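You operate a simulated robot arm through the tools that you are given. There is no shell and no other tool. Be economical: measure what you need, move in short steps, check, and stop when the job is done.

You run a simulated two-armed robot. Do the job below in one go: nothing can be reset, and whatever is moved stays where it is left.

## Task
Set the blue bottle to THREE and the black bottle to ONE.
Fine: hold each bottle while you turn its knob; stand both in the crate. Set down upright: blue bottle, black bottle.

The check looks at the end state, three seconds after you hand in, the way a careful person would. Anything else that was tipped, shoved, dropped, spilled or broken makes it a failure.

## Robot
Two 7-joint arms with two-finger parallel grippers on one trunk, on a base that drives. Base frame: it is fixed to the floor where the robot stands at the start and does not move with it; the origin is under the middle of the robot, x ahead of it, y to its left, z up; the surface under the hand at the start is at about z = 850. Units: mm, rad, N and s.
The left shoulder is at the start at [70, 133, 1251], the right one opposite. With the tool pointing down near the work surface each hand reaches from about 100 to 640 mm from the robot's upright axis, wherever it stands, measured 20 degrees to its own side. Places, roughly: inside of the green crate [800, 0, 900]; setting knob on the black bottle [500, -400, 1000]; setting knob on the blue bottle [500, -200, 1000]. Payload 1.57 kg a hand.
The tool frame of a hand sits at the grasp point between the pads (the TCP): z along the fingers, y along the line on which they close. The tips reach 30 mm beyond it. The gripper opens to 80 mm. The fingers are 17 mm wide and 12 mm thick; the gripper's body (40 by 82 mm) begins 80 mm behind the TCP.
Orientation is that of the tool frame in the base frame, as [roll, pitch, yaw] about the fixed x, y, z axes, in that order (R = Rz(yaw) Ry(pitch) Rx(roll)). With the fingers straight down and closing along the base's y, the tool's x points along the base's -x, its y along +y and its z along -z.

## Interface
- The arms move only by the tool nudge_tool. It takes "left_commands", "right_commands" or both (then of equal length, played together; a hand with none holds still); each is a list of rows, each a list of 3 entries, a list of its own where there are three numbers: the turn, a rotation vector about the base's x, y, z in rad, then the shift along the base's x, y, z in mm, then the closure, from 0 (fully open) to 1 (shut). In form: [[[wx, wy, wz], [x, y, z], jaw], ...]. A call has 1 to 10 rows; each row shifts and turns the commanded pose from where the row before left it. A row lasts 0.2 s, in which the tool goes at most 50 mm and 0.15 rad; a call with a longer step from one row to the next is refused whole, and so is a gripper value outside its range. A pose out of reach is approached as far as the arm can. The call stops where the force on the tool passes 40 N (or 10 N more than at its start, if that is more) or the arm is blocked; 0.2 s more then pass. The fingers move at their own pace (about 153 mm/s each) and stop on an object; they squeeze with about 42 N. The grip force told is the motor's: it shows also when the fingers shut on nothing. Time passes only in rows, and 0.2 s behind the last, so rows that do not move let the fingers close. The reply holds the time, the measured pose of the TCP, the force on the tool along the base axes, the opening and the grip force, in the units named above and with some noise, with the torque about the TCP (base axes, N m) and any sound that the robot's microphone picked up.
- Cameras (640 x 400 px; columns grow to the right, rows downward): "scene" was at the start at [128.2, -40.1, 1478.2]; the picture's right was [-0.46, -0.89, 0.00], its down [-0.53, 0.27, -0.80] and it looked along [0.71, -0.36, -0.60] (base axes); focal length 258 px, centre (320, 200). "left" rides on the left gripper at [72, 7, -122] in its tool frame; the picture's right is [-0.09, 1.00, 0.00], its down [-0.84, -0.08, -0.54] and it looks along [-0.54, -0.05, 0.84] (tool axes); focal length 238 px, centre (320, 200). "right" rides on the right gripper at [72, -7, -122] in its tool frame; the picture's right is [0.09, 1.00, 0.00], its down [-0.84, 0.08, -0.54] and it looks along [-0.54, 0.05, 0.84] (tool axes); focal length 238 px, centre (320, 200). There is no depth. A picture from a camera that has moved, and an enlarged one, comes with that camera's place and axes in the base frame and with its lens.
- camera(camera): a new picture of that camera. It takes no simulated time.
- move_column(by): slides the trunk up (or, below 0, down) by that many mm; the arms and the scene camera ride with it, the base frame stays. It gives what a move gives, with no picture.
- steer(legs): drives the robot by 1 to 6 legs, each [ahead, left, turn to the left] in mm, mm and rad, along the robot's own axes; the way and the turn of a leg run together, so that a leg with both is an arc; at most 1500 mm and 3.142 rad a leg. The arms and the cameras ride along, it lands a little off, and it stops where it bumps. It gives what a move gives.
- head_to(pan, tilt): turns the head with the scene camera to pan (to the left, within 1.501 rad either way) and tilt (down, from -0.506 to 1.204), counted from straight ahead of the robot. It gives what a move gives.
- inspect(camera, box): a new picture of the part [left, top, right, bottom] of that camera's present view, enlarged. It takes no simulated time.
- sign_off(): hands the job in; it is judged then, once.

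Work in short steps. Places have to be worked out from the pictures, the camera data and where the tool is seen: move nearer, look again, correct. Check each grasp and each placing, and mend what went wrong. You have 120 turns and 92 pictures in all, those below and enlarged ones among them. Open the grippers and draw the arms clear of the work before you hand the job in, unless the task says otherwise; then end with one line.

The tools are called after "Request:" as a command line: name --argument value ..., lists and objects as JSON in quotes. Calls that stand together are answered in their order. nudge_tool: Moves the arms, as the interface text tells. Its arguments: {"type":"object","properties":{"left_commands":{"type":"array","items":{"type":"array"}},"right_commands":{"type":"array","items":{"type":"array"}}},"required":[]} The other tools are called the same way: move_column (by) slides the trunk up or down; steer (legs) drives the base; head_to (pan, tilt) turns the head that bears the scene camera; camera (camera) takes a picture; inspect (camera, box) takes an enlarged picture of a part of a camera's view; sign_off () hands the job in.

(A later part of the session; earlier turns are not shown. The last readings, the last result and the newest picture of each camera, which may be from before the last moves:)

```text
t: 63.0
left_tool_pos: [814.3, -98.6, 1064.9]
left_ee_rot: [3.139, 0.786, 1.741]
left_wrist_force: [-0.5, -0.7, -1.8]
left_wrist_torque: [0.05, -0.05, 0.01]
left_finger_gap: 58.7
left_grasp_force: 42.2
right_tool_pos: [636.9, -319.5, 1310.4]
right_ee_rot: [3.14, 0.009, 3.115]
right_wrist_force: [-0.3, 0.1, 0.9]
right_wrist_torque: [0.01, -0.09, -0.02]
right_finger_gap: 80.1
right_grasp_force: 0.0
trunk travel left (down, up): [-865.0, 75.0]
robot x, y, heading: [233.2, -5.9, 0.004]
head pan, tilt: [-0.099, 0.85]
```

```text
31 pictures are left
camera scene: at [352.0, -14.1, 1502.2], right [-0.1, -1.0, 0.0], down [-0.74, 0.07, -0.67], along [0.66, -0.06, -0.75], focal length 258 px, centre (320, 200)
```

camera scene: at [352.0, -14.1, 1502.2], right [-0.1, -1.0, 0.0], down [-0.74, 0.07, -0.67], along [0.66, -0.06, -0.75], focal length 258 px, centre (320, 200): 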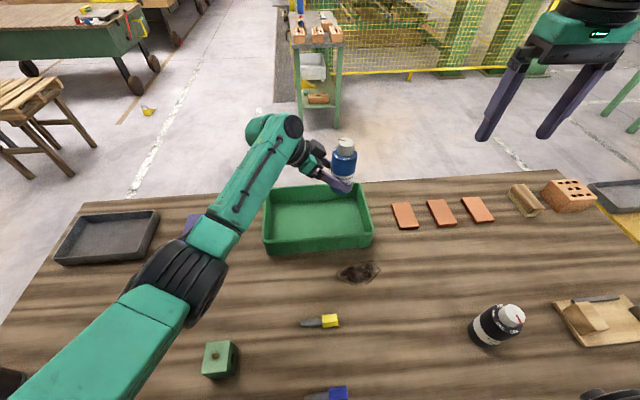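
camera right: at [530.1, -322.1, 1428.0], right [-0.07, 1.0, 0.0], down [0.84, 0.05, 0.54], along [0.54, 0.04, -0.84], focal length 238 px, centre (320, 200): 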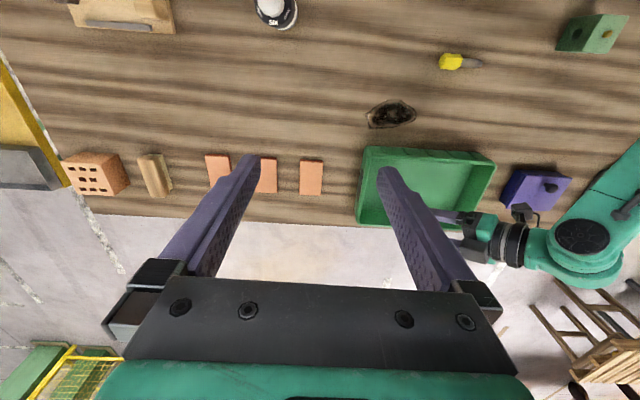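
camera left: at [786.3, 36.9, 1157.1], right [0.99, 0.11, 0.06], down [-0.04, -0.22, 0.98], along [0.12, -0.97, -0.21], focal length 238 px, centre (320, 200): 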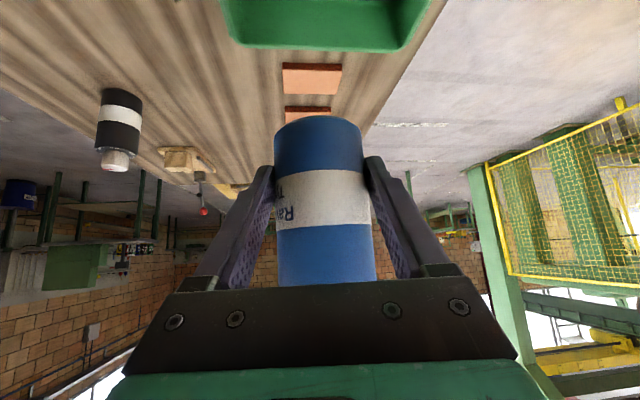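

Now the bottle is over the crate's right part with the crate centre at x≈820. I'll lower to just above the floor.

Request:
nudge_tool --left_commands '[[[0, 0, 0], [4, 0, -20], 1], [[0, 0, 0], [0, 0, -30], 1], [[0, 0, 0], [0, 0, -30], 1], [[0, 0, 0], [0, 0, -30], 1], [[0, 0, 0], [0, 0, -25], 1], [[0, 0, 0], [0, 0, 0], 1]]'

Request:
camera --camera "scene"

Request:
camera --camera "left"

```text
t: 64.4
left_tool_pos: [817.6, -100.0, 945.3]
left_ee_rot: [-3.139, 0.785, 1.75]
left_wrist_force: [0.1, -1.1, -2.4]
left_wrist_torque: [0.05, 0.0, -0.02]
left_finger_gap: 58.8
left_grasp_force: 42.1
left hand out of reach, approached as far as the arm can: row 4, 5
right_tool_pos: [645.4, -318.6, 1306.8]
right_ee_rot: [-3.14, 0.002, 3.115]
right_wrist_force: [-0.1, 0.5, -0.9]
right_wrist_torque: [-0.02, -0.03, 0.01]
right_finger_gap: 79.9
right_grasp_force: 0.0
trunk travel left (down, up): [-865.0, 75.0]
robot x, y, heading: [235.2, -11.3, -0.001]
head pan, tilt: [-0.099, 0.85]
```

```text
30 pictures are left
camera scene: at [362.7, -13.8, 1501.2], right [-0.1, -1.0, 0.0], down [-0.75, 0.07, -0.66], along [0.66, -0.06, -0.75], focal length 258 px, centre (320, 200)
```

scene: 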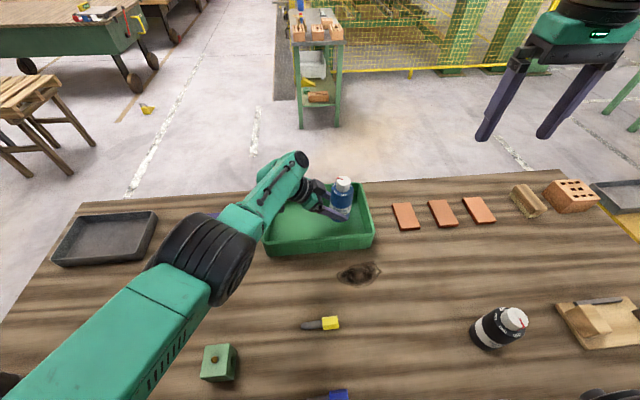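

```text
29 pictures are left
camera left: at [799.2, 37.5, 982.4], right [0.99, 0.11, 0.06], down [-0.04, -0.22, 0.98], along [0.12, -0.97, -0.21], focal length 238 px, centre (320, 200)
```

left: 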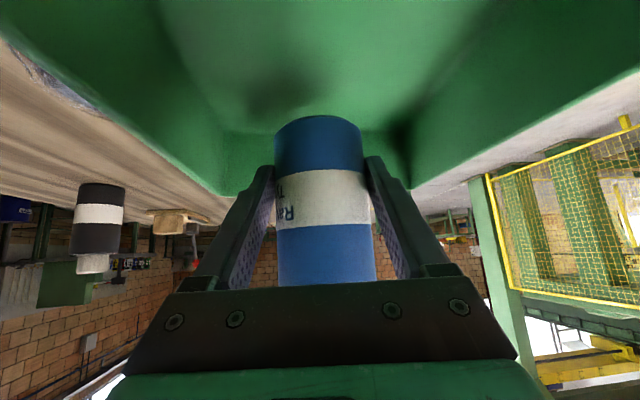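

The arm is at full reach, and its elbow has plenty of height. I'll lower the trunk for the remaining descent.

Request:
move_column --by -36

Request:
nudge_tool --left_commands '[[[0, 0, 0], [0, 0, -3], 1], [[0, 0, 0], [0, 0, 0], 1]]'

Request:
camera --camera "left"

```text
t: 65.2
left_tool_pos: [817.3, -99.6, 909.4]
left_ee_rot: [-3.137, 0.785, 1.75]
left_wrist_force: [-0.3, 0.4, -3.0]
left_wrist_torque: [0.07, 0.04, 0.01]
left_finger_gap: 58.8
left_grasp_force: 42.3
right_tool_pos: [646.5, -318.8, 1269.9]
right_ee_rot: [-3.141, 0.002, 3.115]
right_wrist_force: [-0.5, -0.1, 0.0]
right_wrist_torque: [-0.01, 0.03, 0.02]
right_finger_gap: 79.8
right_grasp_force: 0.1
trunk travel left (down, up): [-829.0, 111.0]
robot x, y, heading: [234.3, -4.2, 0.003]
head pan, tilt: [-0.099, 0.85]
```

```text
t: 65.8
left_tool_pos: [817.7, -99.7, 907.5]
left_ee_rot: [-3.136, 0.787, 1.75]
left_wrist_force: [0.4, 0.0, -3.3]
left_wrist_torque: [0.06, 0.03, 0.0]
left_finger_gap: 58.9
left_grasp_force: 42.3
right_tool_pos: [647.0, -318.6, 1270.3]
right_ee_rot: [-3.141, 0.003, 3.114]
right_wrist_force: [0.0, 0.5, 0.9]
right_wrist_torque: [-0.01, 0.0, 0.02]
right_finger_gap: 79.7
right_grasp_force: 0.0
trunk travel left (down, up): [-829.0, 111.0]
robot x, y, heading: [236.9, -7.8, 0.004]
head pan, tilt: [-0.099, 0.85]
```

```text
28 pictures are left
camera left: at [799.6, 37.1, 943.6], right [0.99, 0.11, 0.06], down [-0.04, -0.22, 0.98], along [0.12, -0.97, -0.21], focal length 238 px, centre (320, 200)
```

left: 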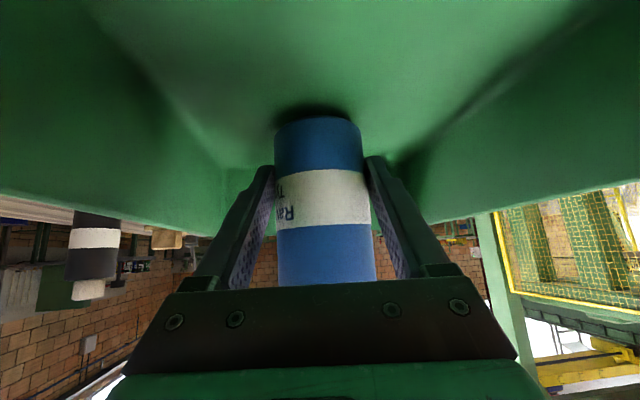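

Near the floor and clear of the walls. I'll lower in small steps until the floor takes the weight.

Request:
nudge_tool --left_commands '[[[0, 0, 0], [0, 0, -2], 1], [[0, 0, 0], [0, 0, -2], 1], [[0, 0, 0], [0, 0, -2], 1], [[0, 0, 0], [0, 0, 0], 1]]'

```text
t: 66.8
left_tool_pos: [816.3, -99.5, 901.4]
left_ee_rot: [-3.137, 0.784, 1.751]
left_wrist_force: [-0.1, -0.3, -2.5]
left_wrist_torque: [0.05, 0.01, -0.03]
left_finger_gap: 59.0
left_grasp_force: 42.1
right_tool_pos: [646.9, -318.3, 1269.7]
right_ee_rot: [-3.14, 0.003, 3.114]
right_wrist_force: [0.0, -0.2, 0.0]
right_wrist_torque: [0.03, -0.03, -0.02]
right_finger_gap: 80.3
right_grasp_force: 0.0
trunk travel left (down, up): [-829.0, 111.0]
robot x, y, heading: [234.7, -4.0, 0.005]
head pan, tilt: [-0.099, 0.85]
```

Request:
nudge_tool --left_commands '[[[0, 0, 0], [0, 0, -1.5], 1], [[0, 0, 0], [0, 0, -1.5], 1], [[0, 0, 0], [0, 0, 0], 1]]'

```text
t: 67.6
left_tool_pos: [817.4, -99.9, 900.5]
left_ee_rot: [-3.141, 0.788, 1.746]
left_wrist_force: [3.9, 0.3, 9.2]
left_wrist_torque: [-0.42, -0.32, 0.13]
left_finger_gap: 58.7
left_grasp_force: 42.3
right_tool_pos: [645.7, -318.6, 1271.3]
right_ee_rot: [-3.141, 0.004, 3.117]
right_wrist_force: [-0.5, 0.2, 0.8]
right_wrist_torque: [-0.02, 0.0, 0.01]
right_finger_gap: 80.2
right_grasp_force: 0.0
trunk travel left (down, up): [-829.0, 111.0]
robot x, y, heading: [235.5, -7.2, -0.001]
head pan, tilt: [-0.099, 0.85]
```

Contact at about 9 N. I'll open the gripper and back out along the tool axis, then straight up.

Request:
nudge_tool --left_commands '[[[0, 0, 0], [0, 0, 1], 0], [[0, 0, 0], [0, 0, 0], 0], [[0, 0, 0], [-2.5, 14, 14], 0], [[0, 0, 0], [-2.5, 14, 14], 0], [[0, 0, 0], [-2.5, 14, 14], 0], [[0, 0, 0], [-2.5, 14, 14], 0], [[0, 0, 0], [-10, 0, 30], 0], [[0, 0, 0], [-10, 0, 30], 0], [[0, 0, 0], [0, 0, 0], 0]]'

Request:
camera --camera "left"

Request:
camera --camera "scene"

```text
t: 69.6
left_tool_pos: [787.7, -44.1, 1013.8]
left_ee_rot: [-3.136, 0.785, 1.751]
left_wrist_force: [0.4, -0.1, -0.7]
left_wrist_torque: [-0.03, 0.0, -0.02]
left_finger_gap: 80.0
left_grasp_force: 0.0
right_tool_pos: [645.7, -318.8, 1271.4]
right_ee_rot: [-3.142, 0.003, 3.116]
right_wrist_force: [0.3, -0.7, -0.5]
right_wrist_torque: [-0.01, 0.0, -0.04]
right_finger_gap: 79.9
right_grasp_force: 0.0
trunk travel left (down, up): [-829.0, 111.0]
robot x, y, heading: [232.2, -7.7, 0.003]
head pan, tilt: [-0.099, 0.85]
```

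```text
27 pictures are left
camera left: at [768.9, 93.2, 1050.3], right [0.99, 0.11, 0.06], down [-0.04, -0.22, 0.98], along [0.12, -0.97, -0.21], focal length 238 px, centre (320, 200)
```

left: 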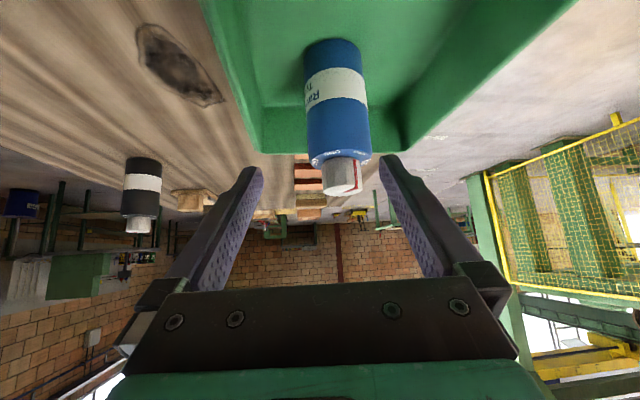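

```text
26 pictures are left
camera scene: at [362.8, -13.9, 1465.2], right [-0.1, -1.0, 0.0], down [-0.75, 0.07, -0.66], along [0.66, -0.06, -0.75], focal length 258 px, centre (320, 200)
```

scene: 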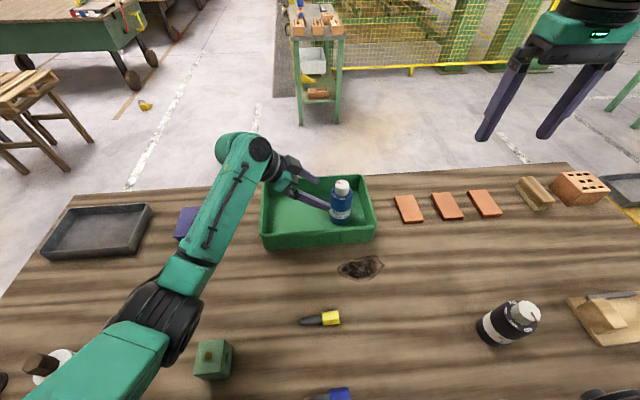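

Blue is standing upright in the crate. I'll raise the trunk and drive back to the equivalent working position for the black bottle.

Request:
move_column --by 108

Request:
steer --legs '[[-234, 0, 0], [0, -230, 0]]'

Request:
head_to --pan -0.1 --tilt 1.05

Request:
camera --camera "scene"

```text
t: 71.0
left_tool_pos: [788.3, -43.8, 1121.9]
left_ee_rot: [-3.136, 0.785, 1.748]
left_wrist_force: [0.1, -0.6, -0.6]
left_wrist_torque: [0.0, 0.01, 0.02]
left_finger_gap: 79.9
left_grasp_force: 0.0
right_tool_pos: [646.1, -319.0, 1377.8]
right_ee_rot: [3.141, 0.002, 3.115]
right_wrist_force: [-0.2, -0.4, -0.5]
right_wrist_torque: [0.0, 0.04, 0.0]
right_finger_gap: 80.1
right_grasp_force: 0.0
trunk travel left (down, up): [-937.0, 3.0]
robot x, y, heading: [229.3, -7.3, 0.005]
head pan, tilt: [-0.099, 0.85]
```

```text
t: 74.1
left_tool_pos: [554.6, -270.2, 1121.6]
left_ee_rot: [-3.137, 0.789, 1.747]
left_wrist_force: [-0.3, 0.8, 0.5]
left_wrist_torque: [-0.03, 0.02, 0.0]
left_finger_gap: 80.2
left_grasp_force: 0.1
right_tool_pos: [412.6, -543.4, 1378.3]
right_ee_rot: [-3.137, 0.003, 3.111]
right_wrist_force: [-0.1, 0.5, 0.6]
right_wrist_torque: [-0.05, 0.02, 0.02]
right_finger_gap: 79.9
right_grasp_force: 0.1
trunk travel left (down, up): [-937.0, 3.0]
robot x, y, heading: [-0.1, -236.6, 0.001]
head pan, tilt: [-0.099, 0.85]
```

```text
t: 74.8
left_tool_pos: [552.9, -273.1, 1122.3]
left_ee_rot: [-3.136, 0.786, 1.746]
left_wrist_force: [0.5, 1.2, 0.2]
left_wrist_torque: [0.03, 0.01, -0.03]
left_finger_gap: 80.0
left_grasp_force: 0.0
right_tool_pos: [410.9, -545.6, 1378.7]
right_ee_rot: [-3.141, 0.002, 3.11]
right_wrist_force: [0.2, 0.2, -0.2]
right_wrist_torque: [0.03, 0.02, 0.03]
right_finger_gap: 79.8
right_grasp_force: 0.1
trunk travel left (down, up): [-937.0, 3.0]
robot x, y, heading: [4.4, -233.9, -0.004]
head pan, tilt: [-0.099, 1.051]
```

```text
25 pictures are left
camera scene: at [117.6, -239.7, 1558.7], right [-0.1, -0.99, 0.0], down [-0.86, 0.09, -0.5], along [0.49, -0.05, -0.87], focal length 258 px, centre (320, 200)
```

scene: 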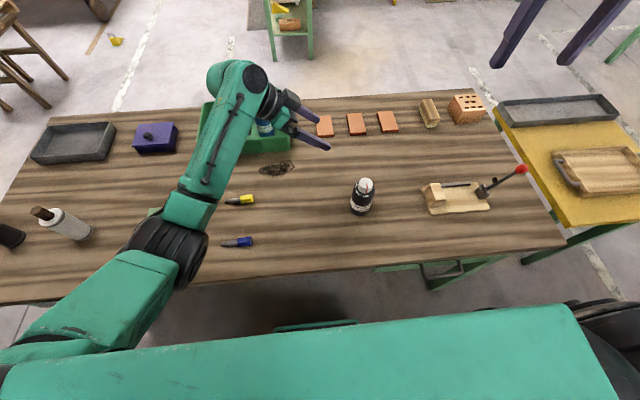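

Back in position. I'll lower the trunk and move the left hand to the pre-grasp point on the left side of black.

Request:
move_column --by -108

Request:
nudge_tool --left_commands '[[[0, 0, 0], [-32, 0, 0], 0], [[0, 0, 0], [-32, -5, -10], 0], [[0, 0, 0], [-30, -10, -10], 0], [[0, 0, 0], [0, -10, -8], 0], [[0, 0, 0], [0, 0, 0], 0]]'

Request:
camera --camera "left"

Request:
inspect --camera "scene" --box '[230, 90, 470, 250]'

```text
t: 76.2
left_tool_pos: [552.6, -273.4, 1013.4]
left_ee_rot: [-3.137, 0.785, 1.745]
left_wrist_force: [0.6, 0.8, -0.3]
left_wrist_torque: [-0.01, 0.02, 0.01]
left_finger_gap: 80.0
left_grasp_force: 0.0
right_tool_pos: [411.3, -547.8, 1272.2]
right_ee_rot: [3.141, 0.001, 3.107]
right_wrist_force: [-0.1, 0.0, -0.3]
right_wrist_torque: [-0.01, -0.01, 0.01]
right_finger_gap: 80.0
right_grasp_force: 0.0
trunk travel left (down, up): [-829.0, 111.0]
robot x, y, heading: [-0.1, -234.6, -0.008]
head pan, tilt: [-0.099, 1.051]
```

```text
t: 77.4
left_tool_pos: [459.8, -297.5, 986.0]
left_ee_rot: [-3.136, 0.785, 1.745]
left_wrist_force: [-0.6, 0.3, 0.6]
left_wrist_torque: [0.02, 0.01, 0.0]
left_finger_gap: 80.0
left_grasp_force: 0.1
right_tool_pos: [410.9, -547.0, 1269.9]
right_ee_rot: [-3.141, 0.001, 3.11]
right_wrist_force: [0.7, 0.0, 0.4]
right_wrist_torque: [0.0, 0.0, -0.02]
right_finger_gap: 79.9
right_grasp_force: 0.1
trunk travel left (down, up): [-829.0, 111.0]
robot x, y, heading: [-0.9, -235.7, -0.004]
head pan, tilt: [-0.099, 1.051]
```

```text
24 pictures are left
camera left: at [442.7, -161.4, 1022.5], right [0.99, 0.11, 0.06], down [-0.04, -0.22, 0.98], along [0.12, -0.97, -0.21], focal length 238 px, centre (320, 200)
```

left: 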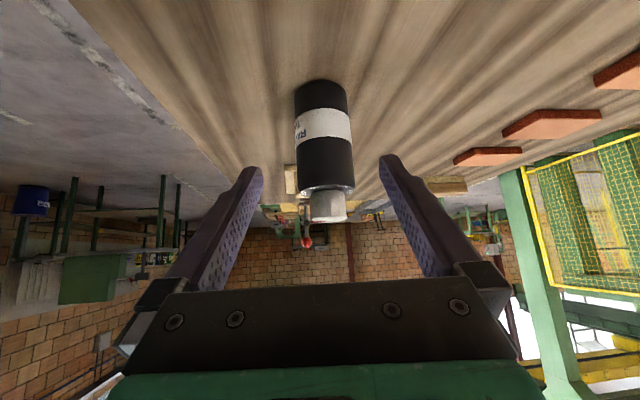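

```text
2.50 times, centred on (350, 170) of scene
camera zoom: at [117.6, -240.2, 1450.6], right [-0.1, -0.99, 0.0], down [-0.86, 0.09, -0.5], along [0.49, -0.05, -0.87], focal length 645 px, centre (245, 275)
```

zoom: 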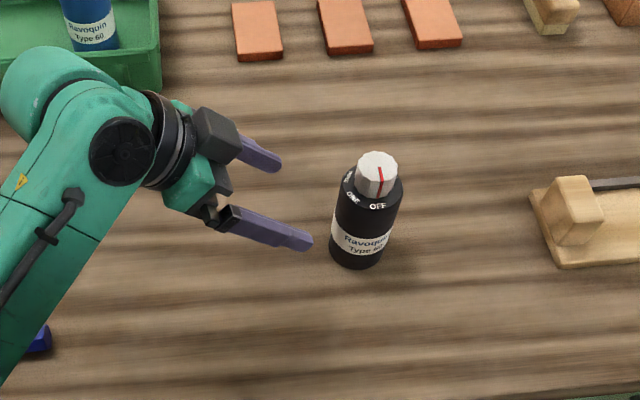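

The bottle is nearly centred (about 4 mm to the +x side). I'll advance most of the way and check.

Request:
nudge_tool --left_commands '[[[0, 0, 0], [4, -14, -18], 0], [[0, 0, 0], [4, -14, -18], 0], [[0, 0, 0], [3, -16, -18], 0], [[0, 0, 0], [3, -16, -18], 0], [[0, 0, 0], [0, 0, 0], 0]]'

Request:
camera --camera "left"

```text
t: 78.6
left_tool_pos: [475.1, -358.0, 913.5]
left_ee_rot: [-3.139, 0.784, 1.746]
left_wrist_force: [-0.5, -0.2, 0.0]
left_wrist_torque: [0.0, -0.03, 0.01]
left_finger_gap: 80.2
left_grasp_force: 0.1
right_tool_pos: [411.3, -547.5, 1271.2]
right_ee_rot: [3.141, 0.001, 3.111]
right_wrist_force: [-0.7, 0.0, -0.4]
right_wrist_torque: [0.01, 0.0, -0.01]
right_finger_gap: 80.0
right_grasp_force: 0.0
trunk travel left (down, up): [-829.0, 111.0]
robot x, y, heading: [3.6, -234.4, -0.003]
head pan, tilt: [-0.099, 1.051]
```

```text
22 pictures are left
camera left: at [456.5, -221.5, 950.0], right [0.99, 0.11, 0.06], down [-0.04, -0.22, 0.98], along [0.12, -0.97, -0.21], focal length 238 px, centre (320, 200)
```

left: 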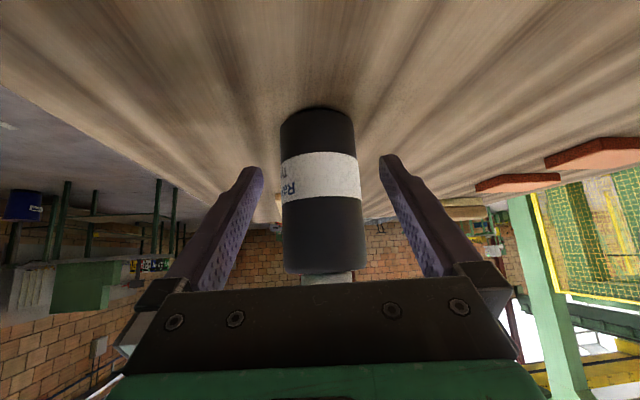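

Centred. I'll advance the last ~22 mm and close.

Request:
nudge_tool --left_commands '[[[0, 0, 0], [2, -11, -9], 0], [[0, 0, 0], [2, -11, -9], 0], [[0, 0, 0], [0, 0, 0], 0], [[0, 0, 0], [0, 0, 0], 1], [[0, 0, 0], [0, 0, 0], 1], [[0, 0, 0], [0, 0, 0], 1]]'

Request:
nudge_tool --right_commands '[[[0, 0, 0.13], [8, 10, -10], 0], [[0, 0, 0.13], [8, 20, -15], 0], [[0, 0, 0.13], [8, 20, -20], 0.3], [[0, 0, 0.13], [8, 20, -20], 0.3], [[0, 0, 0.13], [8, 20, -20], 0.3], [[0, 0, 0.13], [8, 20, -20], 0.3], [[0, 0, 0.13], [8, 20, -20], 0.3], [[0, 0, 0.13], [8, 16, -20], 0.3], [[0, 0, 0.13], [4, 0, -20], 0.3], [[0, 0, 0.13], [0, 0, -20], 0.3]]'

Request:
camera --camera "right"

```text
t: 80.0
left_tool_pos: [477.4, -380.5, 897.6]
left_ee_rot: [-3.136, 0.785, 1.744]
left_wrist_force: [-0.3, -0.3, 0.2]
left_wrist_torque: [0.04, -0.06, -0.03]
left_finger_gap: 58.7
left_grasp_force: 41.8
right_tool_pos: [412.1, -546.4, 1270.5]
right_ee_rot: [-3.141, 0.002, 3.111]
right_wrist_force: [0.5, 0.9, 0.1]
right_wrist_torque: [-0.02, -0.01, 0.03]
right_finger_gap: 79.8
right_grasp_force: 0.1
trunk travel left (down, up): [-829.0, 111.0]
robot x, y, heading: [2.3, -233.0, -0.003]
head pan, tilt: [-0.099, 1.051]
```

```text
t: 82.2
left_tool_pos: [477.8, -380.6, 895.8]
left_ee_rot: [-3.136, 0.784, 1.746]
left_wrist_force: [0.8, -0.7, -1.0]
left_wrist_torque: [0.01, -0.06, -0.01]
left_finger_gap: 58.8
left_grasp_force: 42.2
right_tool_pos: [481.0, -399.9, 1086.3]
right_ee_rot: [-3.141, 0.002, -1.872]
right_wrist_force: [0.8, 1.3, 0.6]
right_wrist_torque: [-0.01, 0.01, -0.01]
right_finger_gap: 56.0
right_grasp_force: 0.1
trunk travel left (down, up): [-829.0, 111.0]
robot x, y, heading: [4.5, -234.0, -0.004]
head pan, tilt: [-0.099, 1.051]
```

```text
21 pictures are left
camera right: at [465.7, -469.1, 1206.9], right [-0.98, 0.21, 0.0], down [0.17, 0.82, 0.54], along [0.11, 0.53, -0.84], focal length 238 px, centre (320, 200)
```

right: 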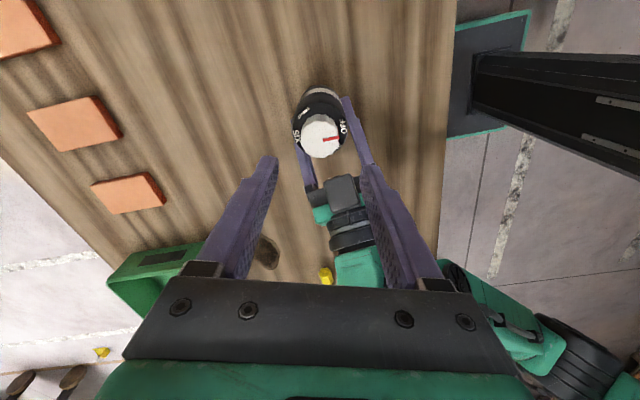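

Black is held. From the blue bottle's offsets I expect the knob axis at about [477,−399], so I'll shift −4 mm in x, descend and close on the knob.

Request:
nudge_tool --right_commands '[[[0, 0, 0], [-4, 0.5, -20], 0.3], [[0, 0, 0], [0, 0, -25], 0.3], [[0, 0, 0], [0, 0, -27], 0.3], [[0, 0, 0], [0, 0, 0], 0.6], [[0, 0, 0], [0, 0, 0], 1], [[0, 0, 0], [0, 0, 0], 1]]'

Request:
camera --camera "right"

```text
t: 83.6
left_tool_pos: [476.1, -379.8, 897.7]
left_ee_rot: [-3.136, 0.783, 1.745]
left_wrist_force: [-18.8, 10.5, 6.0]
left_wrist_torque: [-0.42, -1.27, -0.34]
left_finger_gap: 59.2
left_grasp_force: 41.4
right_tool_pos: [476.9, -401.7, 1015.2]
right_ee_rot: [-3.137, 0.002, -1.872]
right_wrist_force: [19.2, -11.2, -0.3]
right_wrist_torque: [-0.88, -0.92, -0.07]
right_finger_gap: 34.2
right_grasp_force: 41.8
trunk travel left (down, up): [-829.0, 111.0]
robot x, y, heading: [2.3, -231.1, -0.005]
head pan, tilt: [-0.099, 1.051]
```

```text
20 pictures are left
camera right: at [460.9, -469.7, 1135.8], right [-0.98, 0.21, -0.01], down [0.17, 0.82, 0.54], along [0.12, 0.53, -0.84], focal length 238 px, centre (320, 200)
```

right: 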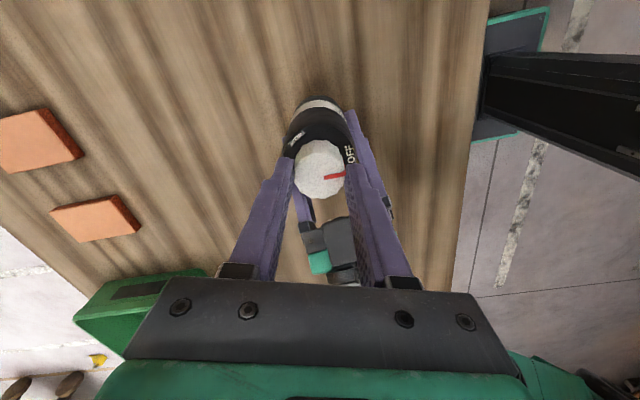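

The knob is gripped at 34.2 mm with a 20 N side load, which I'll relieve first. Then I'll turn −60° in two halves, with a small arc compensation.

Request:
nudge_tool --right_commands '[[[0, 0, 0], [2.5, -1, 0], 1], [[0, 0, -0.131], [-0.5, 0.5, 0], 1], [[0, 0, -0.131], [-0.5, 0.5, 0], 1], [[0, 0, -0.131], [-0.5, 0.5, 0], 1], [[0, 0, -0.131], [-0.5, 0.5, 0], 1], [[0, 0, 0], [0, 0, 0], 1]]'

```text
t: 85.0
left_tool_pos: [476.7, -381.2, 896.3]
left_ee_rot: [-3.137, 0.786, 1.743]
left_wrist_force: [-8.8, -3.9, -1.1]
left_wrist_torque: [0.18, -0.47, -0.16]
left_finger_gap: 59.0
left_grasp_force: 41.5
right_tool_pos: [476.8, -399.9, 1014.0]
right_ee_rot: [3.141, 0.003, -2.398]
right_wrist_force: [9.0, 3.9, 1.9]
right_wrist_torque: [0.39, -0.53, -0.02]
right_finger_gap: 33.8
right_grasp_force: 41.7
trunk travel left (down, up): [-829.0, 111.0]
robot x, y, heading: [2.5, -236.2, -0.002]
head pan, tilt: [-0.099, 1.051]
```

Loads are low. Now the second half, to a total of 60°.

Request:
nudge_tool --right_commands '[[[0, 0, -0.131], [0, 0.5, 0], 1], [[0, 0, -0.131], [0, 0.5, 0], 1], [[0, 0, -0.131], [-0.5, 0.5, 0], 1], [[0, 0, -0.13], [-0.5, 0.5, 0], 1], [[0, 0, 0], [0, 0, 0], 1]]'

Request:
inspect --camera "right" --box '[240, 90, 400, 220]'

```text
t: 86.2
left_tool_pos: [475.9, -380.3, 897.1]
left_ee_rot: [-3.137, 0.786, 1.745]
left_wrist_force: [-10.7, -4.4, 0.3]
left_wrist_torque: [0.23, -0.6, -0.19]
left_finger_gap: 58.6
left_grasp_force: 42.0
right_tool_pos: [474.9, -397.5, 1013.8]
right_ee_rot: [-3.14, 0.004, -2.922]
right_wrist_force: [12.4, 2.7, 3.4]
right_wrist_torque: [0.23, -0.81, 0.05]
right_finger_gap: 34.1
right_grasp_force: 41.9
trunk travel left (down, up): [-829.0, 111.0]
robot x, y, heading: [2.3, -234.9, -0.002]
head pan, tilt: [-0.099, 1.051]
```

```text
3.08 times, centred on (320, 155) of right
camera zoom: at [407.3, -418.6, 1135.6], right [-0.31, 0.95, 0.0], down [0.8, 0.26, 0.54], along [0.52, 0.17, -0.84], focal length 733 px, centre (320, 338)
```

zoom: 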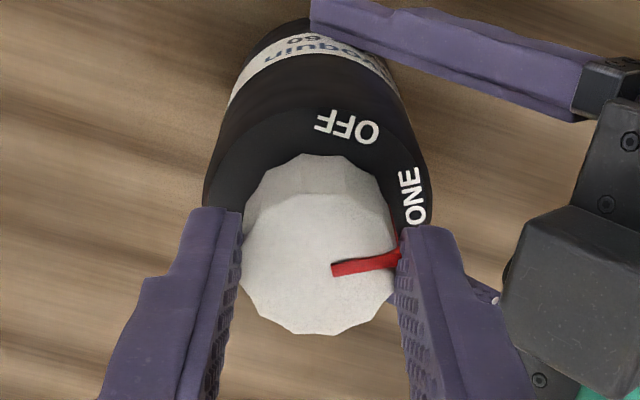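

60.2° turned, and the pointer is at ONE. I'll release it gently and lift to verify.

Request:
nudge_tool --right_commands '[[[0, 0, 0], [0, 0, 0], 0.45], [[0, 0, 0], [0, 0, 0], 0.45], [[0, 0, 0], [0, 0, 30], 0.45], [[0, 0, 0], [0, 0, 40], 0.3], [[0, 0, 0], [0, 0, 40], 0.3], [[0, 0, 0], [0, 0, 0], 0.3]]'

Request:
inspect --camera "right" --box '[240, 50, 400, 180]'

Request:
inspect --camera "scene" --box '[310, 110, 430, 210]'

```text
t: 87.6
left_tool_pos: [476.9, -381.5, 895.6]
left_ee_rot: [-3.136, 0.783, 1.745]
left_wrist_force: [-0.7, 0.9, 0.3]
left_wrist_torque: [0.11, 0.06, -0.01]
left_finger_gap: 58.6
left_grasp_force: 41.8
right_tool_pos: [475.1, -397.4, 1124.1]
right_ee_rot: [-3.141, 0.002, -2.921]
right_wrist_force: [0.4, -0.4, 0.0]
right_wrist_torque: [0.03, -0.02, -0.02]
right_finger_gap: 55.9
right_grasp_force: 0.1
trunk travel left (down, up): [-829.0, 111.0]
robot x, y, heading: [0.8, -229.1, -0.002]
head pan, tilt: [-0.099, 1.051]
```

```text
3.08 times, centred on (320, 115) of right
camera zoom: at [406.6, -418.5, 1244.6], right [-0.31, 0.95, 0.0], down [0.8, 0.26, 0.54], along [0.52, 0.17, -0.84], focal length 733 px, centre (320, 462)
```

zoom: 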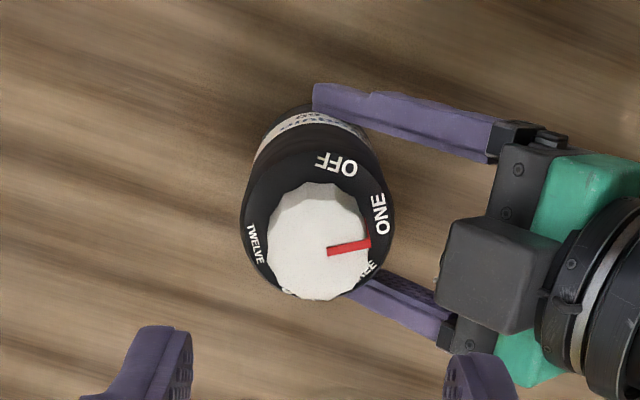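

```text
4.00 times, centred on (370, 160) of scene
camera zoom: at [117.6, -240.3, 1450.7], right [-0.1, -0.99, 0.0], down [-0.86, 0.09, -0.5], along [0.49, -0.05, -0.87], focal length 1032 px, centre (120, 360)
```

zoom: 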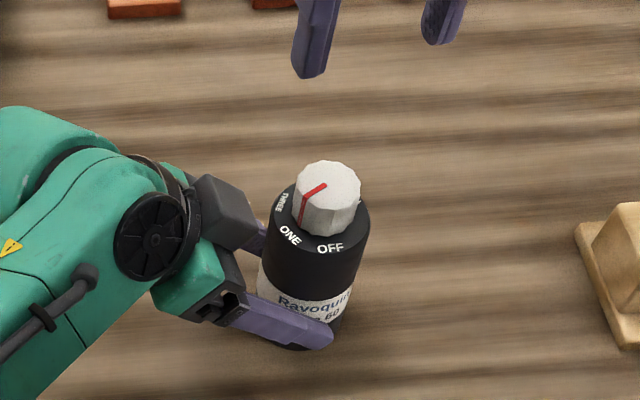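

The pointer is at ONE (measured slope matches the expected 120° direction). I'll clear the right hand and then lift black.

Request:
nudge_tool --right_commands '[[[0, 0, 0], [0, 0, 40], 0], [[0, 0, -0.06], [-10, -20, 30], 0], [[0, 0, -0.06], [-10, -25, 30], 0], [[0, 0, -0.06], [-10, -30, 26], 0], [[0, 0, -0.06], [-15, -35, 10], 0], [[0, 0, 0], [-18, -40, 10], 0], [[0, 0, 0], [0, 0, 0], 0]]'

Request:
nudge_tool --left_commands '[[[0, 0, 0], [0, 0, 10], 1], [[0, 0, 0], [0, 0, 25], 1], [[0, 0, 0], [0, 0, 30], 1], [[0, 0, 0], [0, 0, 30], 1], [[0, 0, 0], [0, 0, 30], 1], [[0, 0, 0], [0, 0, 0], 1]]'

Request:
move_column --by 105

Request:
camera --camera "scene"

```text
t: 89.2
left_tool_pos: [477.1, -380.5, 896.9]
left_ee_rot: [-3.136, 0.785, 1.746]
left_wrist_force: [-1.1, -1.3, 0.4]
left_wrist_torque: [0.03, 0.03, 0.01]
left_finger_gap: 58.8
left_grasp_force: 41.6
right_tool_pos: [412.2, -549.2, 1269.6]
right_ee_rot: [-3.141, 0.001, 3.123]
right_wrist_force: [0.7, 0.1, 0.2]
right_wrist_torque: [0.01, -0.01, 0.0]
right_finger_gap: 80.2
right_grasp_force: 0.0
trunk travel left (down, up): [-829.0, 111.0]
robot x, y, heading: [-0.9, -232.7, -0.004]
head pan, tilt: [-0.099, 1.051]
```

```text
t: 90.6
left_tool_pos: [478.1, -379.0, 1019.9]
left_ee_rot: [-3.137, 0.786, 1.744]
left_wrist_force: [0.1, 0.4, -2.6]
left_wrist_torque: [0.04, 0.03, -0.02]
left_finger_gap: 58.6
left_grasp_force: 42.0
right_tool_pos: [411.2, -549.7, 1268.3]
right_ee_rot: [3.141, 0.001, 3.121]
right_wrist_force: [-0.8, -0.4, 0.5]
right_wrist_torque: [-0.01, 0.0, 0.0]
right_finger_gap: 80.1
right_grasp_force: 0.0
trunk travel left (down, up): [-829.0, 111.0]
robot x, y, heading: [-2.9, -232.1, -0.005]
head pan, tilt: [-0.099, 1.051]
```

```text
t: 92.0
left_tool_pos: [477.9, -379.4, 1125.3]
left_ee_rot: [-3.137, 0.784, 1.745]
left_wrist_force: [-0.2, -0.8, -3.5]
left_wrist_torque: [0.05, -0.03, -0.03]
left_finger_gap: 58.8
left_grasp_force: 41.9
right_tool_pos: [413.7, -548.3, 1373.9]
right_ee_rot: [3.141, 0.001, 3.124]
right_wrist_force: [-0.2, -0.3, 0.4]
right_wrist_torque: [-0.01, 0.01, 0.02]
right_finger_gap: 80.0
right_grasp_force: 0.1
trunk travel left (down, up): [-934.0, 6.0]
robot x, y, heading: [-0.7, -234.4, -0.004]
head pan, tilt: [-0.099, 1.051]
```

```text
16 pictures are left
camera scene: at [118.1, -240.6, 1555.6], right [-0.1, -0.99, 0.0], down [-0.86, 0.09, -0.5], along [0.49, -0.05, -0.87], focal length 258 px, centre (320, 200)
```

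scene: 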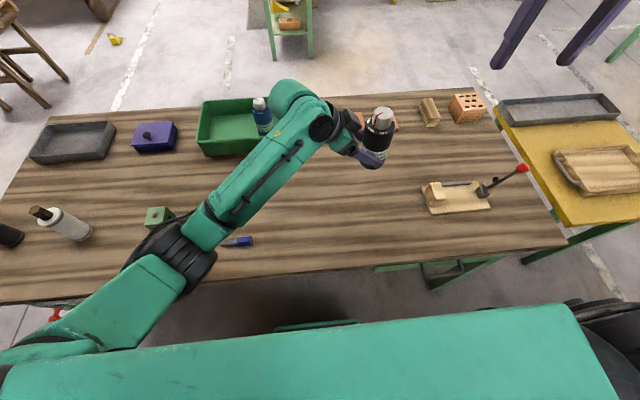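

Before placing: with this low grip the left hand's camera would meet the crate's left wall. I'll set black back down on the table and regrip it about 40 mm higher.

Request:
move_column --by -105

Request:
nudge_tool --left_commands '[[[0, 0, 0], [0, 0, -35], 1], [[0, 0, 0], [0, 0, -35], 1], [[0, 0, 0], [0, 0, -30], 1], [[0, 0, 0], [0, 0, -18], 1], [[0, 0, 0], [0, 0, -3], 1], [[0, 0, 0], [0, 0, 0], 1]]'

```text
t: 93.4
left_tool_pos: [477.8, -379.3, 1019.8]
left_ee_rot: [-3.139, 0.787, 1.746]
left_wrist_force: [0.0, -0.2, -2.9]
left_wrist_torque: [0.07, -0.03, -0.01]
left_finger_gap: 58.9
left_grasp_force: 41.8
right_tool_pos: [412.7, -549.0, 1268.8]
right_ee_rot: [-3.141, 0.003, 3.121]
right_wrist_force: [-0.6, -0.4, -0.4]
right_wrist_torque: [0.02, 0.01, -0.01]
right_finger_gap: 80.0
right_grasp_force: 0.1
trunk travel left (down, up): [-829.0, 111.0]
robot x, y, heading: [3.1, -230.9, 0.002]
head pan, tilt: [-0.099, 1.051]
```

```text
t: 94.8
left_tool_pos: [477.6, -380.5, 898.7]
left_ee_rot: [-3.137, 0.788, 1.744]
left_wrist_force: [0.4, 0.1, -3.1]
left_wrist_torque: [0.03, -0.02, 0.02]
left_finger_gap: 58.6
left_grasp_force: 41.8
right_tool_pos: [412.2, -549.2, 1270.0]
right_ee_rot: [-3.141, 0.0, 3.123]
right_wrist_force: [-0.1, -0.7, -0.6]
right_wrist_torque: [-0.01, 0.01, 0.01]
right_finger_gap: 80.0
right_grasp_force: 0.1
trunk travel left (down, up): [-829.0, 111.0]
robot x, y, heading: [1.7, -232.0, -0.001]
head pan, tilt: [-0.099, 1.051]
```

I'll go on down in small steps to contact.

Request:
nudge_tool --left_commands '[[[0, 0, 0], [0, 0, -1.5], 1], [[0, 0, 0], [0, 0, -1], 1], [[0, 0, 0], [0, 0, 0], 1]]'

```text
t: 95.6
left_tool_pos: [477.3, -381.5, 897.1]
left_ee_rot: [-3.138, 0.785, 1.746]
left_wrist_force: [-0.2, -0.3, -2.2]
left_wrist_torque: [0.06, -0.03, 0.0]
left_finger_gap: 58.6
left_grasp_force: 41.6
right_tool_pos: [412.8, -549.1, 1268.5]
right_ee_rot: [3.14, 0.001, 3.121]
right_wrist_force: [-0.2, -1.0, 0.1]
right_wrist_torque: [-0.01, 0.0, -0.03]
right_finger_gap: 80.0
right_grasp_force: 0.0
trunk travel left (down, up): [-829.0, 111.0]
robot x, y, heading: [3.3, -237.4, -0.005]
head pan, tilt: [-0.099, 1.051]
```

Request:
nudge_tool --left_commands '[[[0, 0, 0], [0, 0, -1], 1], [[0, 0, 0], [0, 0, -1], 1], [[0, 0, 0], [0, 0, 0], 1]]'

```text
t: 96.4
left_tool_pos: [478.1, -380.6, 895.8]
left_ee_rot: [-3.139, 0.787, 1.744]
left_wrist_force: [1.5, 0.0, 5.3]
left_wrist_torque: [0.15, -0.1, 0.0]
left_finger_gap: 58.6
left_grasp_force: 41.7
right_tool_pos: [412.3, -548.1, 1269.5]
right_ee_rot: [-3.141, 0.003, 3.123]
right_wrist_force: [0.7, -1.1, 0.4]
right_wrist_torque: [-0.01, 0.03, -0.01]
right_finger_gap: 80.0
right_grasp_force: 0.0
trunk travel left (down, up): [-829.0, 111.0]
robot x, y, heading: [-1.4, -233.5, -0.0]
head pan, tilt: [-0.099, 1.051]
```

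Black is on the table with 5 N contact. I'll open, move up 38 mm and regrip.

Request:
nudge_tool --left_commands '[[[0, 0, 0], [0, 0, 0], 0], [[0, 0, 0], [0, 0, 0], 0], [[0, 0, 0], [0, 0, 13], 0], [[0, 0, 0], [0, 0, 13], 0], [[0, 0, 0], [0, 0, 13], 0], [[0, 0, 0], [0, 0, 0], 1], [[0, 0, 0], [0, 0, 0], 1], [[0, 0, 0], [0, 0, 0], 1]]'

Request:
camera --camera "left"

```text
t: 98.2
left_tool_pos: [478.3, -379.7, 933.3]
left_ee_rot: [-3.137, 0.782, 1.746]
left_wrist_force: [0.0, 0.2, 0.2]
left_wrist_torque: [0.03, 0.0, -0.02]
left_finger_gap: 58.7
left_grasp_force: 42.3
right_tool_pos: [412.5, -549.3, 1269.3]
right_ee_rot: [3.141, 0.001, 3.122]
right_wrist_force: [0.8, 0.3, 0.0]
right_wrist_torque: [-0.01, -0.01, 0.02]
right_finger_gap: 80.1
right_grasp_force: 0.1
trunk travel left (down, up): [-829.0, 111.0]
robot x, y, heading: [0.7, -232.9, -0.003]
head pan, tilt: [-0.099, 1.051]
```

```text
15 pictures are left
camera left: at [460.3, -242.9, 969.9], right [0.99, 0.11, 0.06], down [-0.04, -0.22, 0.97], along [0.12, -0.97, -0.21], focal length 238 px, centre (320, 200)
```

left: 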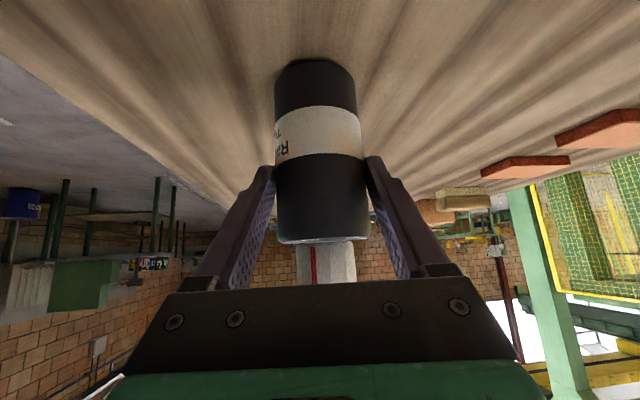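

The regrip is good. I'll lift and raise the trunk, then drive left and forward to the crate.

Request:
nudge_tool --left_commands '[[[0, 0, 0], [0, 0, 10], 1], [[0, 0, 0], [0, 0, 25], 1], [[0, 0, 0], [0, 0, 30], 1], [[0, 0, 0], [0, 0, 30], 1], [[0, 0, 0], [0, 0, 0], 1]]'

Request:
move_column --by 105

Request:
steer --legs '[[0, 285, 0], [234, 0, 0]]'

Request:
head_to --pan -0.1 --tilt 0.9

Request:
camera --camera "scene"

```text
t: 99.4
left_tool_pos: [475.9, -380.0, 1028.2]
left_ee_rot: [-3.135, 0.783, 1.745]
left_wrist_force: [0.9, 0.9, -3.3]
left_wrist_torque: [0.08, -0.03, -0.03]
left_finger_gap: 58.6
left_grasp_force: 42.4
right_tool_pos: [411.7, -549.2, 1268.7]
right_ee_rot: [3.14, 0.0, 3.123]
right_wrist_force: [0.6, 0.0, -0.1]
right_wrist_torque: [0.0, -0.02, 0.01]
right_finger_gap: 80.1
right_grasp_force: 0.2
trunk travel left (down, up): [-829.0, 111.0]
robot x, y, heading: [2.9, -232.6, -0.003]
head pan, tilt: [-0.099, 1.051]
```

```text
t: 100.7
left_tool_pos: [476.7, -380.0, 1133.8]
left_ee_rot: [-3.136, 0.784, 1.746]
left_wrist_force: [0.1, -0.1, -3.0]
left_wrist_torque: [0.01, -0.02, 0.05]
left_finger_gap: 58.3
left_grasp_force: 42.1
right_tool_pos: [412.7, -549.1, 1374.7]
right_ee_rot: [-3.141, 0.001, 3.121]
right_wrist_force: [0.2, -0.4, -0.1]
right_wrist_torque: [-0.03, 0.01, 0.0]
right_finger_gap: 80.4
right_grasp_force: 0.2
trunk travel left (down, up): [-934.0, 6.0]
robot x, y, heading: [1.1, -232.1, -0.004]
head pan, tilt: [-0.099, 1.051]
```

```text
t: 104.1
left_tool_pos: [710.3, -92.6, 1134.6]
left_ee_rot: [3.141, 0.787, 1.741]
left_wrist_force: [-0.2, -0.2, -2.0]
left_wrist_torque: [0.07, -0.01, 0.01]
left_finger_gap: 58.4
left_grasp_force: 42.0
right_tool_pos: [644.4, -262.9, 1375.6]
right_ee_rot: [-3.141, 0.005, 3.124]
right_wrist_force: [-0.8, 1.2, 0.1]
right_wrist_torque: [-0.02, -0.05, 0.02]
right_finger_gap: 80.0
right_grasp_force: 0.0
trunk travel left (down, up): [-934.0, 6.0]
robot x, y, heading: [236.7, 54.1, -0.009]
head pan, tilt: [-0.099, 1.051]
```

```text
t: 104.8
left_tool_pos: [713.2, -93.6, 1133.7]
left_ee_rot: [-3.138, 0.782, 1.747]
left_wrist_force: [0.2, -0.4, -3.4]
left_wrist_torque: [0.03, 0.0, -0.04]
left_finger_gap: 58.5
left_grasp_force: 41.7
right_tool_pos: [648.9, -262.2, 1374.6]
right_ee_rot: [-3.141, 0.0, 3.122]
right_wrist_force: [-0.5, -0.4, -0.3]
right_wrist_torque: [0.02, -0.03, 0.0]
right_finger_gap: 79.9
right_grasp_force: 0.1
trunk travel left (down, up): [-934.0, 6.0]
robot x, y, heading: [241.2, 54.1, -0.005]
head pan, tilt: [-0.099, 0.901]
```

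```text
14 pictures are left
camera scene: at [363.1, 44.9, 1566.3], right [-0.1, -0.99, 0.0], down [-0.78, 0.08, -0.62], along [0.62, -0.06, -0.78], focal length 258 px, centre (320, 200)
```

scene: 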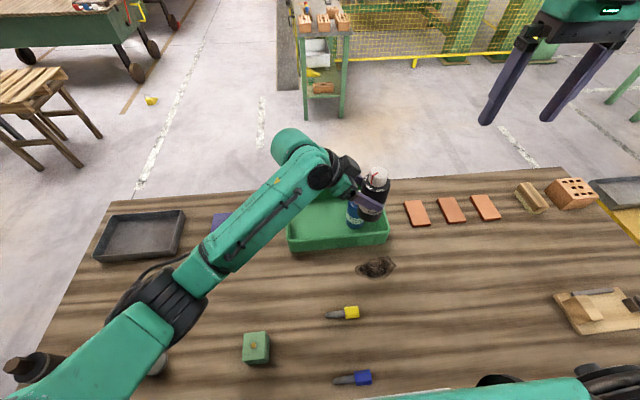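

Now I'll carry black over the left part of the crate, aiming for TCP about [818,−5].

Request:
nudge_tool --left_commands '[[[0, 0, 0], [20, 25, 0], 1], [[0, 0, 0], [28, 22, 0], 1], [[0, 0, 0], [28, 22, 0], 1], [[0, 0, 0], [29, 20, 0], 1], [[0, 0, 0], [0, 0, 0], 1]]'

Request:
camera --camera "scene"

Request:
camera --camera "left"

```text
t: 106.0
left_tool_pos: [820.4, -5.7, 1131.3]
left_ee_rot: [-3.137, 0.786, 1.746]
left_wrist_force: [-0.1, -0.8, -3.7]
left_wrist_torque: [0.06, 0.01, 0.02]
left_finger_gap: 58.7
left_grasp_force: 42.1
right_tool_pos: [648.7, -262.5, 1374.4]
right_ee_rot: [-3.141, 0.003, 3.122]
right_wrist_force: [0.5, -0.8, -0.5]
right_wrist_torque: [0.0, 0.01, 0.0]
right_finger_gap: 80.2
right_grasp_force: 0.1
trunk travel left (down, up): [-934.0, 6.0]
robot x, y, heading: [237.8, 49.5, -0.003]
head pan, tilt: [-0.099, 0.901]
```

```text
13 pictures are left
camera scene: at [364.3, 45.1, 1566.3], right [-0.1, -0.99, 0.0], down [-0.78, 0.08, -0.62], along [0.62, -0.06, -0.78], focal length 258 px, centre (320, 200)
```

scene: 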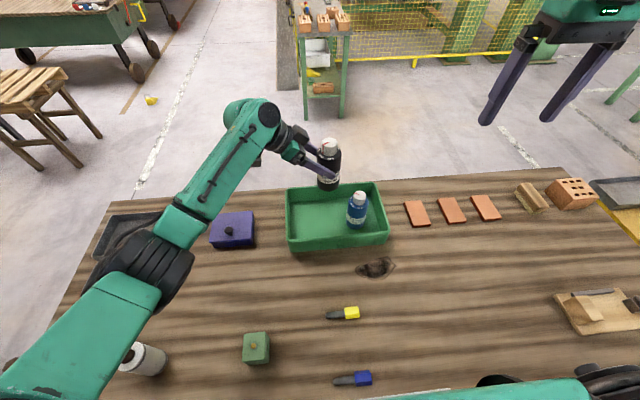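

```text
12 pictures are left
camera left: at [802.9, 131.9, 1167.9], right [0.99, 0.1, 0.06], down [-0.04, -0.22, 0.98], along [0.12, -0.97, -0.21], focal length 238 px, centre (320, 200)
```

left: 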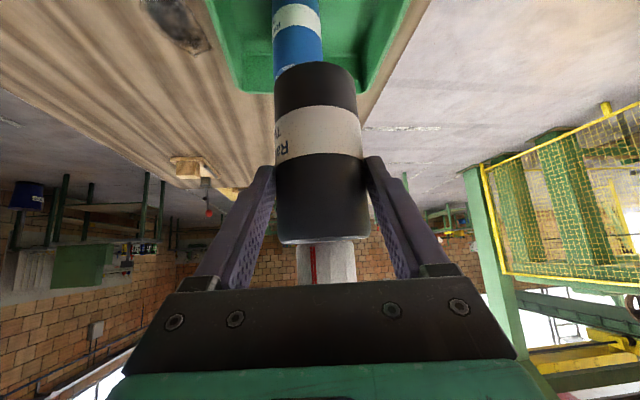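

Black is centred over the free part of the crate, beside blue. I'll lower the trunk and then the arm to just above the floor.

Request:
move_column --by -105

Request:
nudge_tool --left_commands '[[[0, 0, 0], [-2, 0, -25], 1], [[0, 0, 0], [0, 0, -25], 1], [[0, 0, 0], [0, 0, -20], 1], [[0, 0, 0], [0, 0, -8], 1], [[0, 0, 0], [0, 0, 0], 1]]'

Request:
camera --camera "scene"

Request:
camera --camera "left"

```text
t: 107.4
left_tool_pos: [819.9, -5.7, 1027.1]
left_ee_rot: [-3.135, 0.787, 1.745]
left_wrist_force: [-0.8, -0.3, -2.8]
left_wrist_torque: [0.05, 0.02, -0.01]
left_finger_gap: 58.6
left_grasp_force: 42.0
right_tool_pos: [650.3, -261.4, 1268.1]
right_ee_rot: [-3.141, 0.002, 3.123]
right_wrist_force: [-0.1, 0.0, 0.3]
right_wrist_torque: [-0.01, -0.04, 0.0]
right_finger_gap: 80.2
right_grasp_force: 0.0
trunk travel left (down, up): [-829.0, 111.0]
robot x, y, heading: [237.3, 53.7, -0.005]
head pan, tilt: [-0.099, 0.901]
```

```text
t: 108.6
left_tool_pos: [816.1, -4.4, 949.1]
left_ee_rot: [-3.134, 0.785, 1.745]
left_wrist_force: [-0.2, 0.6, -3.3]
left_wrist_torque: [0.01, 0.05, 0.02]
left_finger_gap: 58.3
left_grasp_force: 41.9
right_tool_pos: [650.0, -262.1, 1269.0]
right_ee_rot: [3.141, 0.002, 3.123]
right_wrist_force: [0.4, -0.2, 0.4]
right_wrist_torque: [0.02, 0.03, 0.0]
right_finger_gap: 79.9
right_grasp_force: 0.0
trunk travel left (down, up): [-829.0, 111.0]
robot x, y, heading: [238.4, 52.0, -0.002]
head pan, tilt: [-0.099, 0.901]
```

```text
11 pictures are left
camera scene: at [364.4, 45.1, 1461.3], right [-0.1, -0.99, 0.0], down [-0.78, 0.08, -0.62], along [0.62, -0.06, -0.78], focal length 258 px, centre (320, 200)
```

scene: 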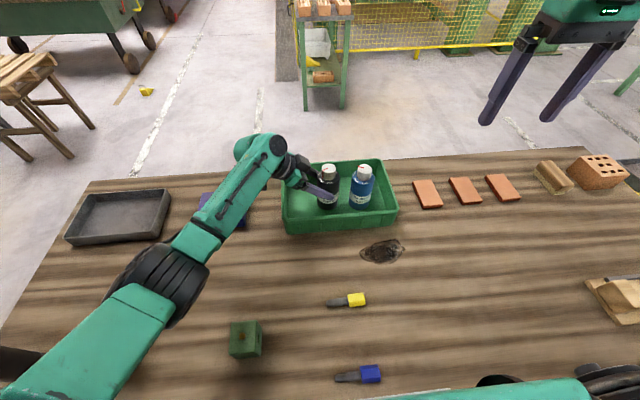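

```text
10 pictures are left
camera left: at [799.5, 132.0, 985.0], right [0.99, 0.11, 0.06], down [-0.04, -0.22, 0.98], along [0.12, -0.97, -0.21], focal length 238 px, centre (320, 200)
```

left: 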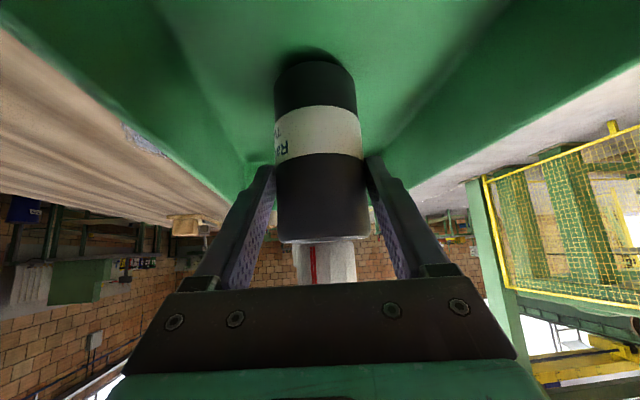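

Black is well inside with clear space to blue and the walls. I'll lower to contact in small steps.

Request:
nudge_tool --left_commands '[[[0, 0, 0], [0, 0, -3], 1], [[0, 0, 0], [0, 0, -3], 1], [[0, 0, 0], [0, 0, -2], 1], [[0, 0, 0], [0, 0, 0], 1]]'

```text
t: 109.6
left_tool_pos: [817.9, -5.9, 941.9]
left_ee_rot: [-3.136, 0.784, 1.746]
left_wrist_force: [-0.1, -0.3, -2.9]
left_wrist_torque: [0.05, 0.02, 0.03]
left_finger_gap: 58.7
left_grasp_force: 42.6
right_tool_pos: [649.7, -261.2, 1269.7]
right_ee_rot: [3.141, 0.002, 3.122]
right_wrist_force: [0.3, -0.9, -0.3]
right_wrist_torque: [0.0, -0.03, 0.04]
right_finger_gap: 79.9
right_grasp_force: 0.0
trunk travel left (down, up): [-829.0, 111.0]
robot x, y, heading: [237.9, 51.2, -0.002]
head pan, tilt: [-0.099, 0.901]
```

Request:
nudge_tool --left_commands '[[[0, 0, 0], [0, 0, -1.5], 1], [[0, 0, 0], [0, 0, -1], 1], [[0, 0, 0], [0, 0, 0], 1]]'

```text
t: 110.4
left_tool_pos: [819.3, -5.7, 940.4]
left_ee_rot: [-3.14, 0.784, 1.744]
left_wrist_force: [1.8, 0.0, 1.9]
left_wrist_torque: [0.04, -0.21, 0.03]
left_finger_gap: 58.8
left_grasp_force: 41.8
right_tool_pos: [650.0, -262.7, 1267.8]
right_ee_rot: [-3.141, 0.0, 3.121]
right_wrist_force: [0.0, 0.3, -0.5]
right_wrist_torque: [-0.01, -0.03, 0.0]
right_finger_gap: 80.0
right_grasp_force: 0.1
trunk travel left (down, up): [-829.0, 111.0]
robot x, y, heading: [237.0, 56.0, -0.007]
head pan, tilt: [-0.099, 0.901]
```

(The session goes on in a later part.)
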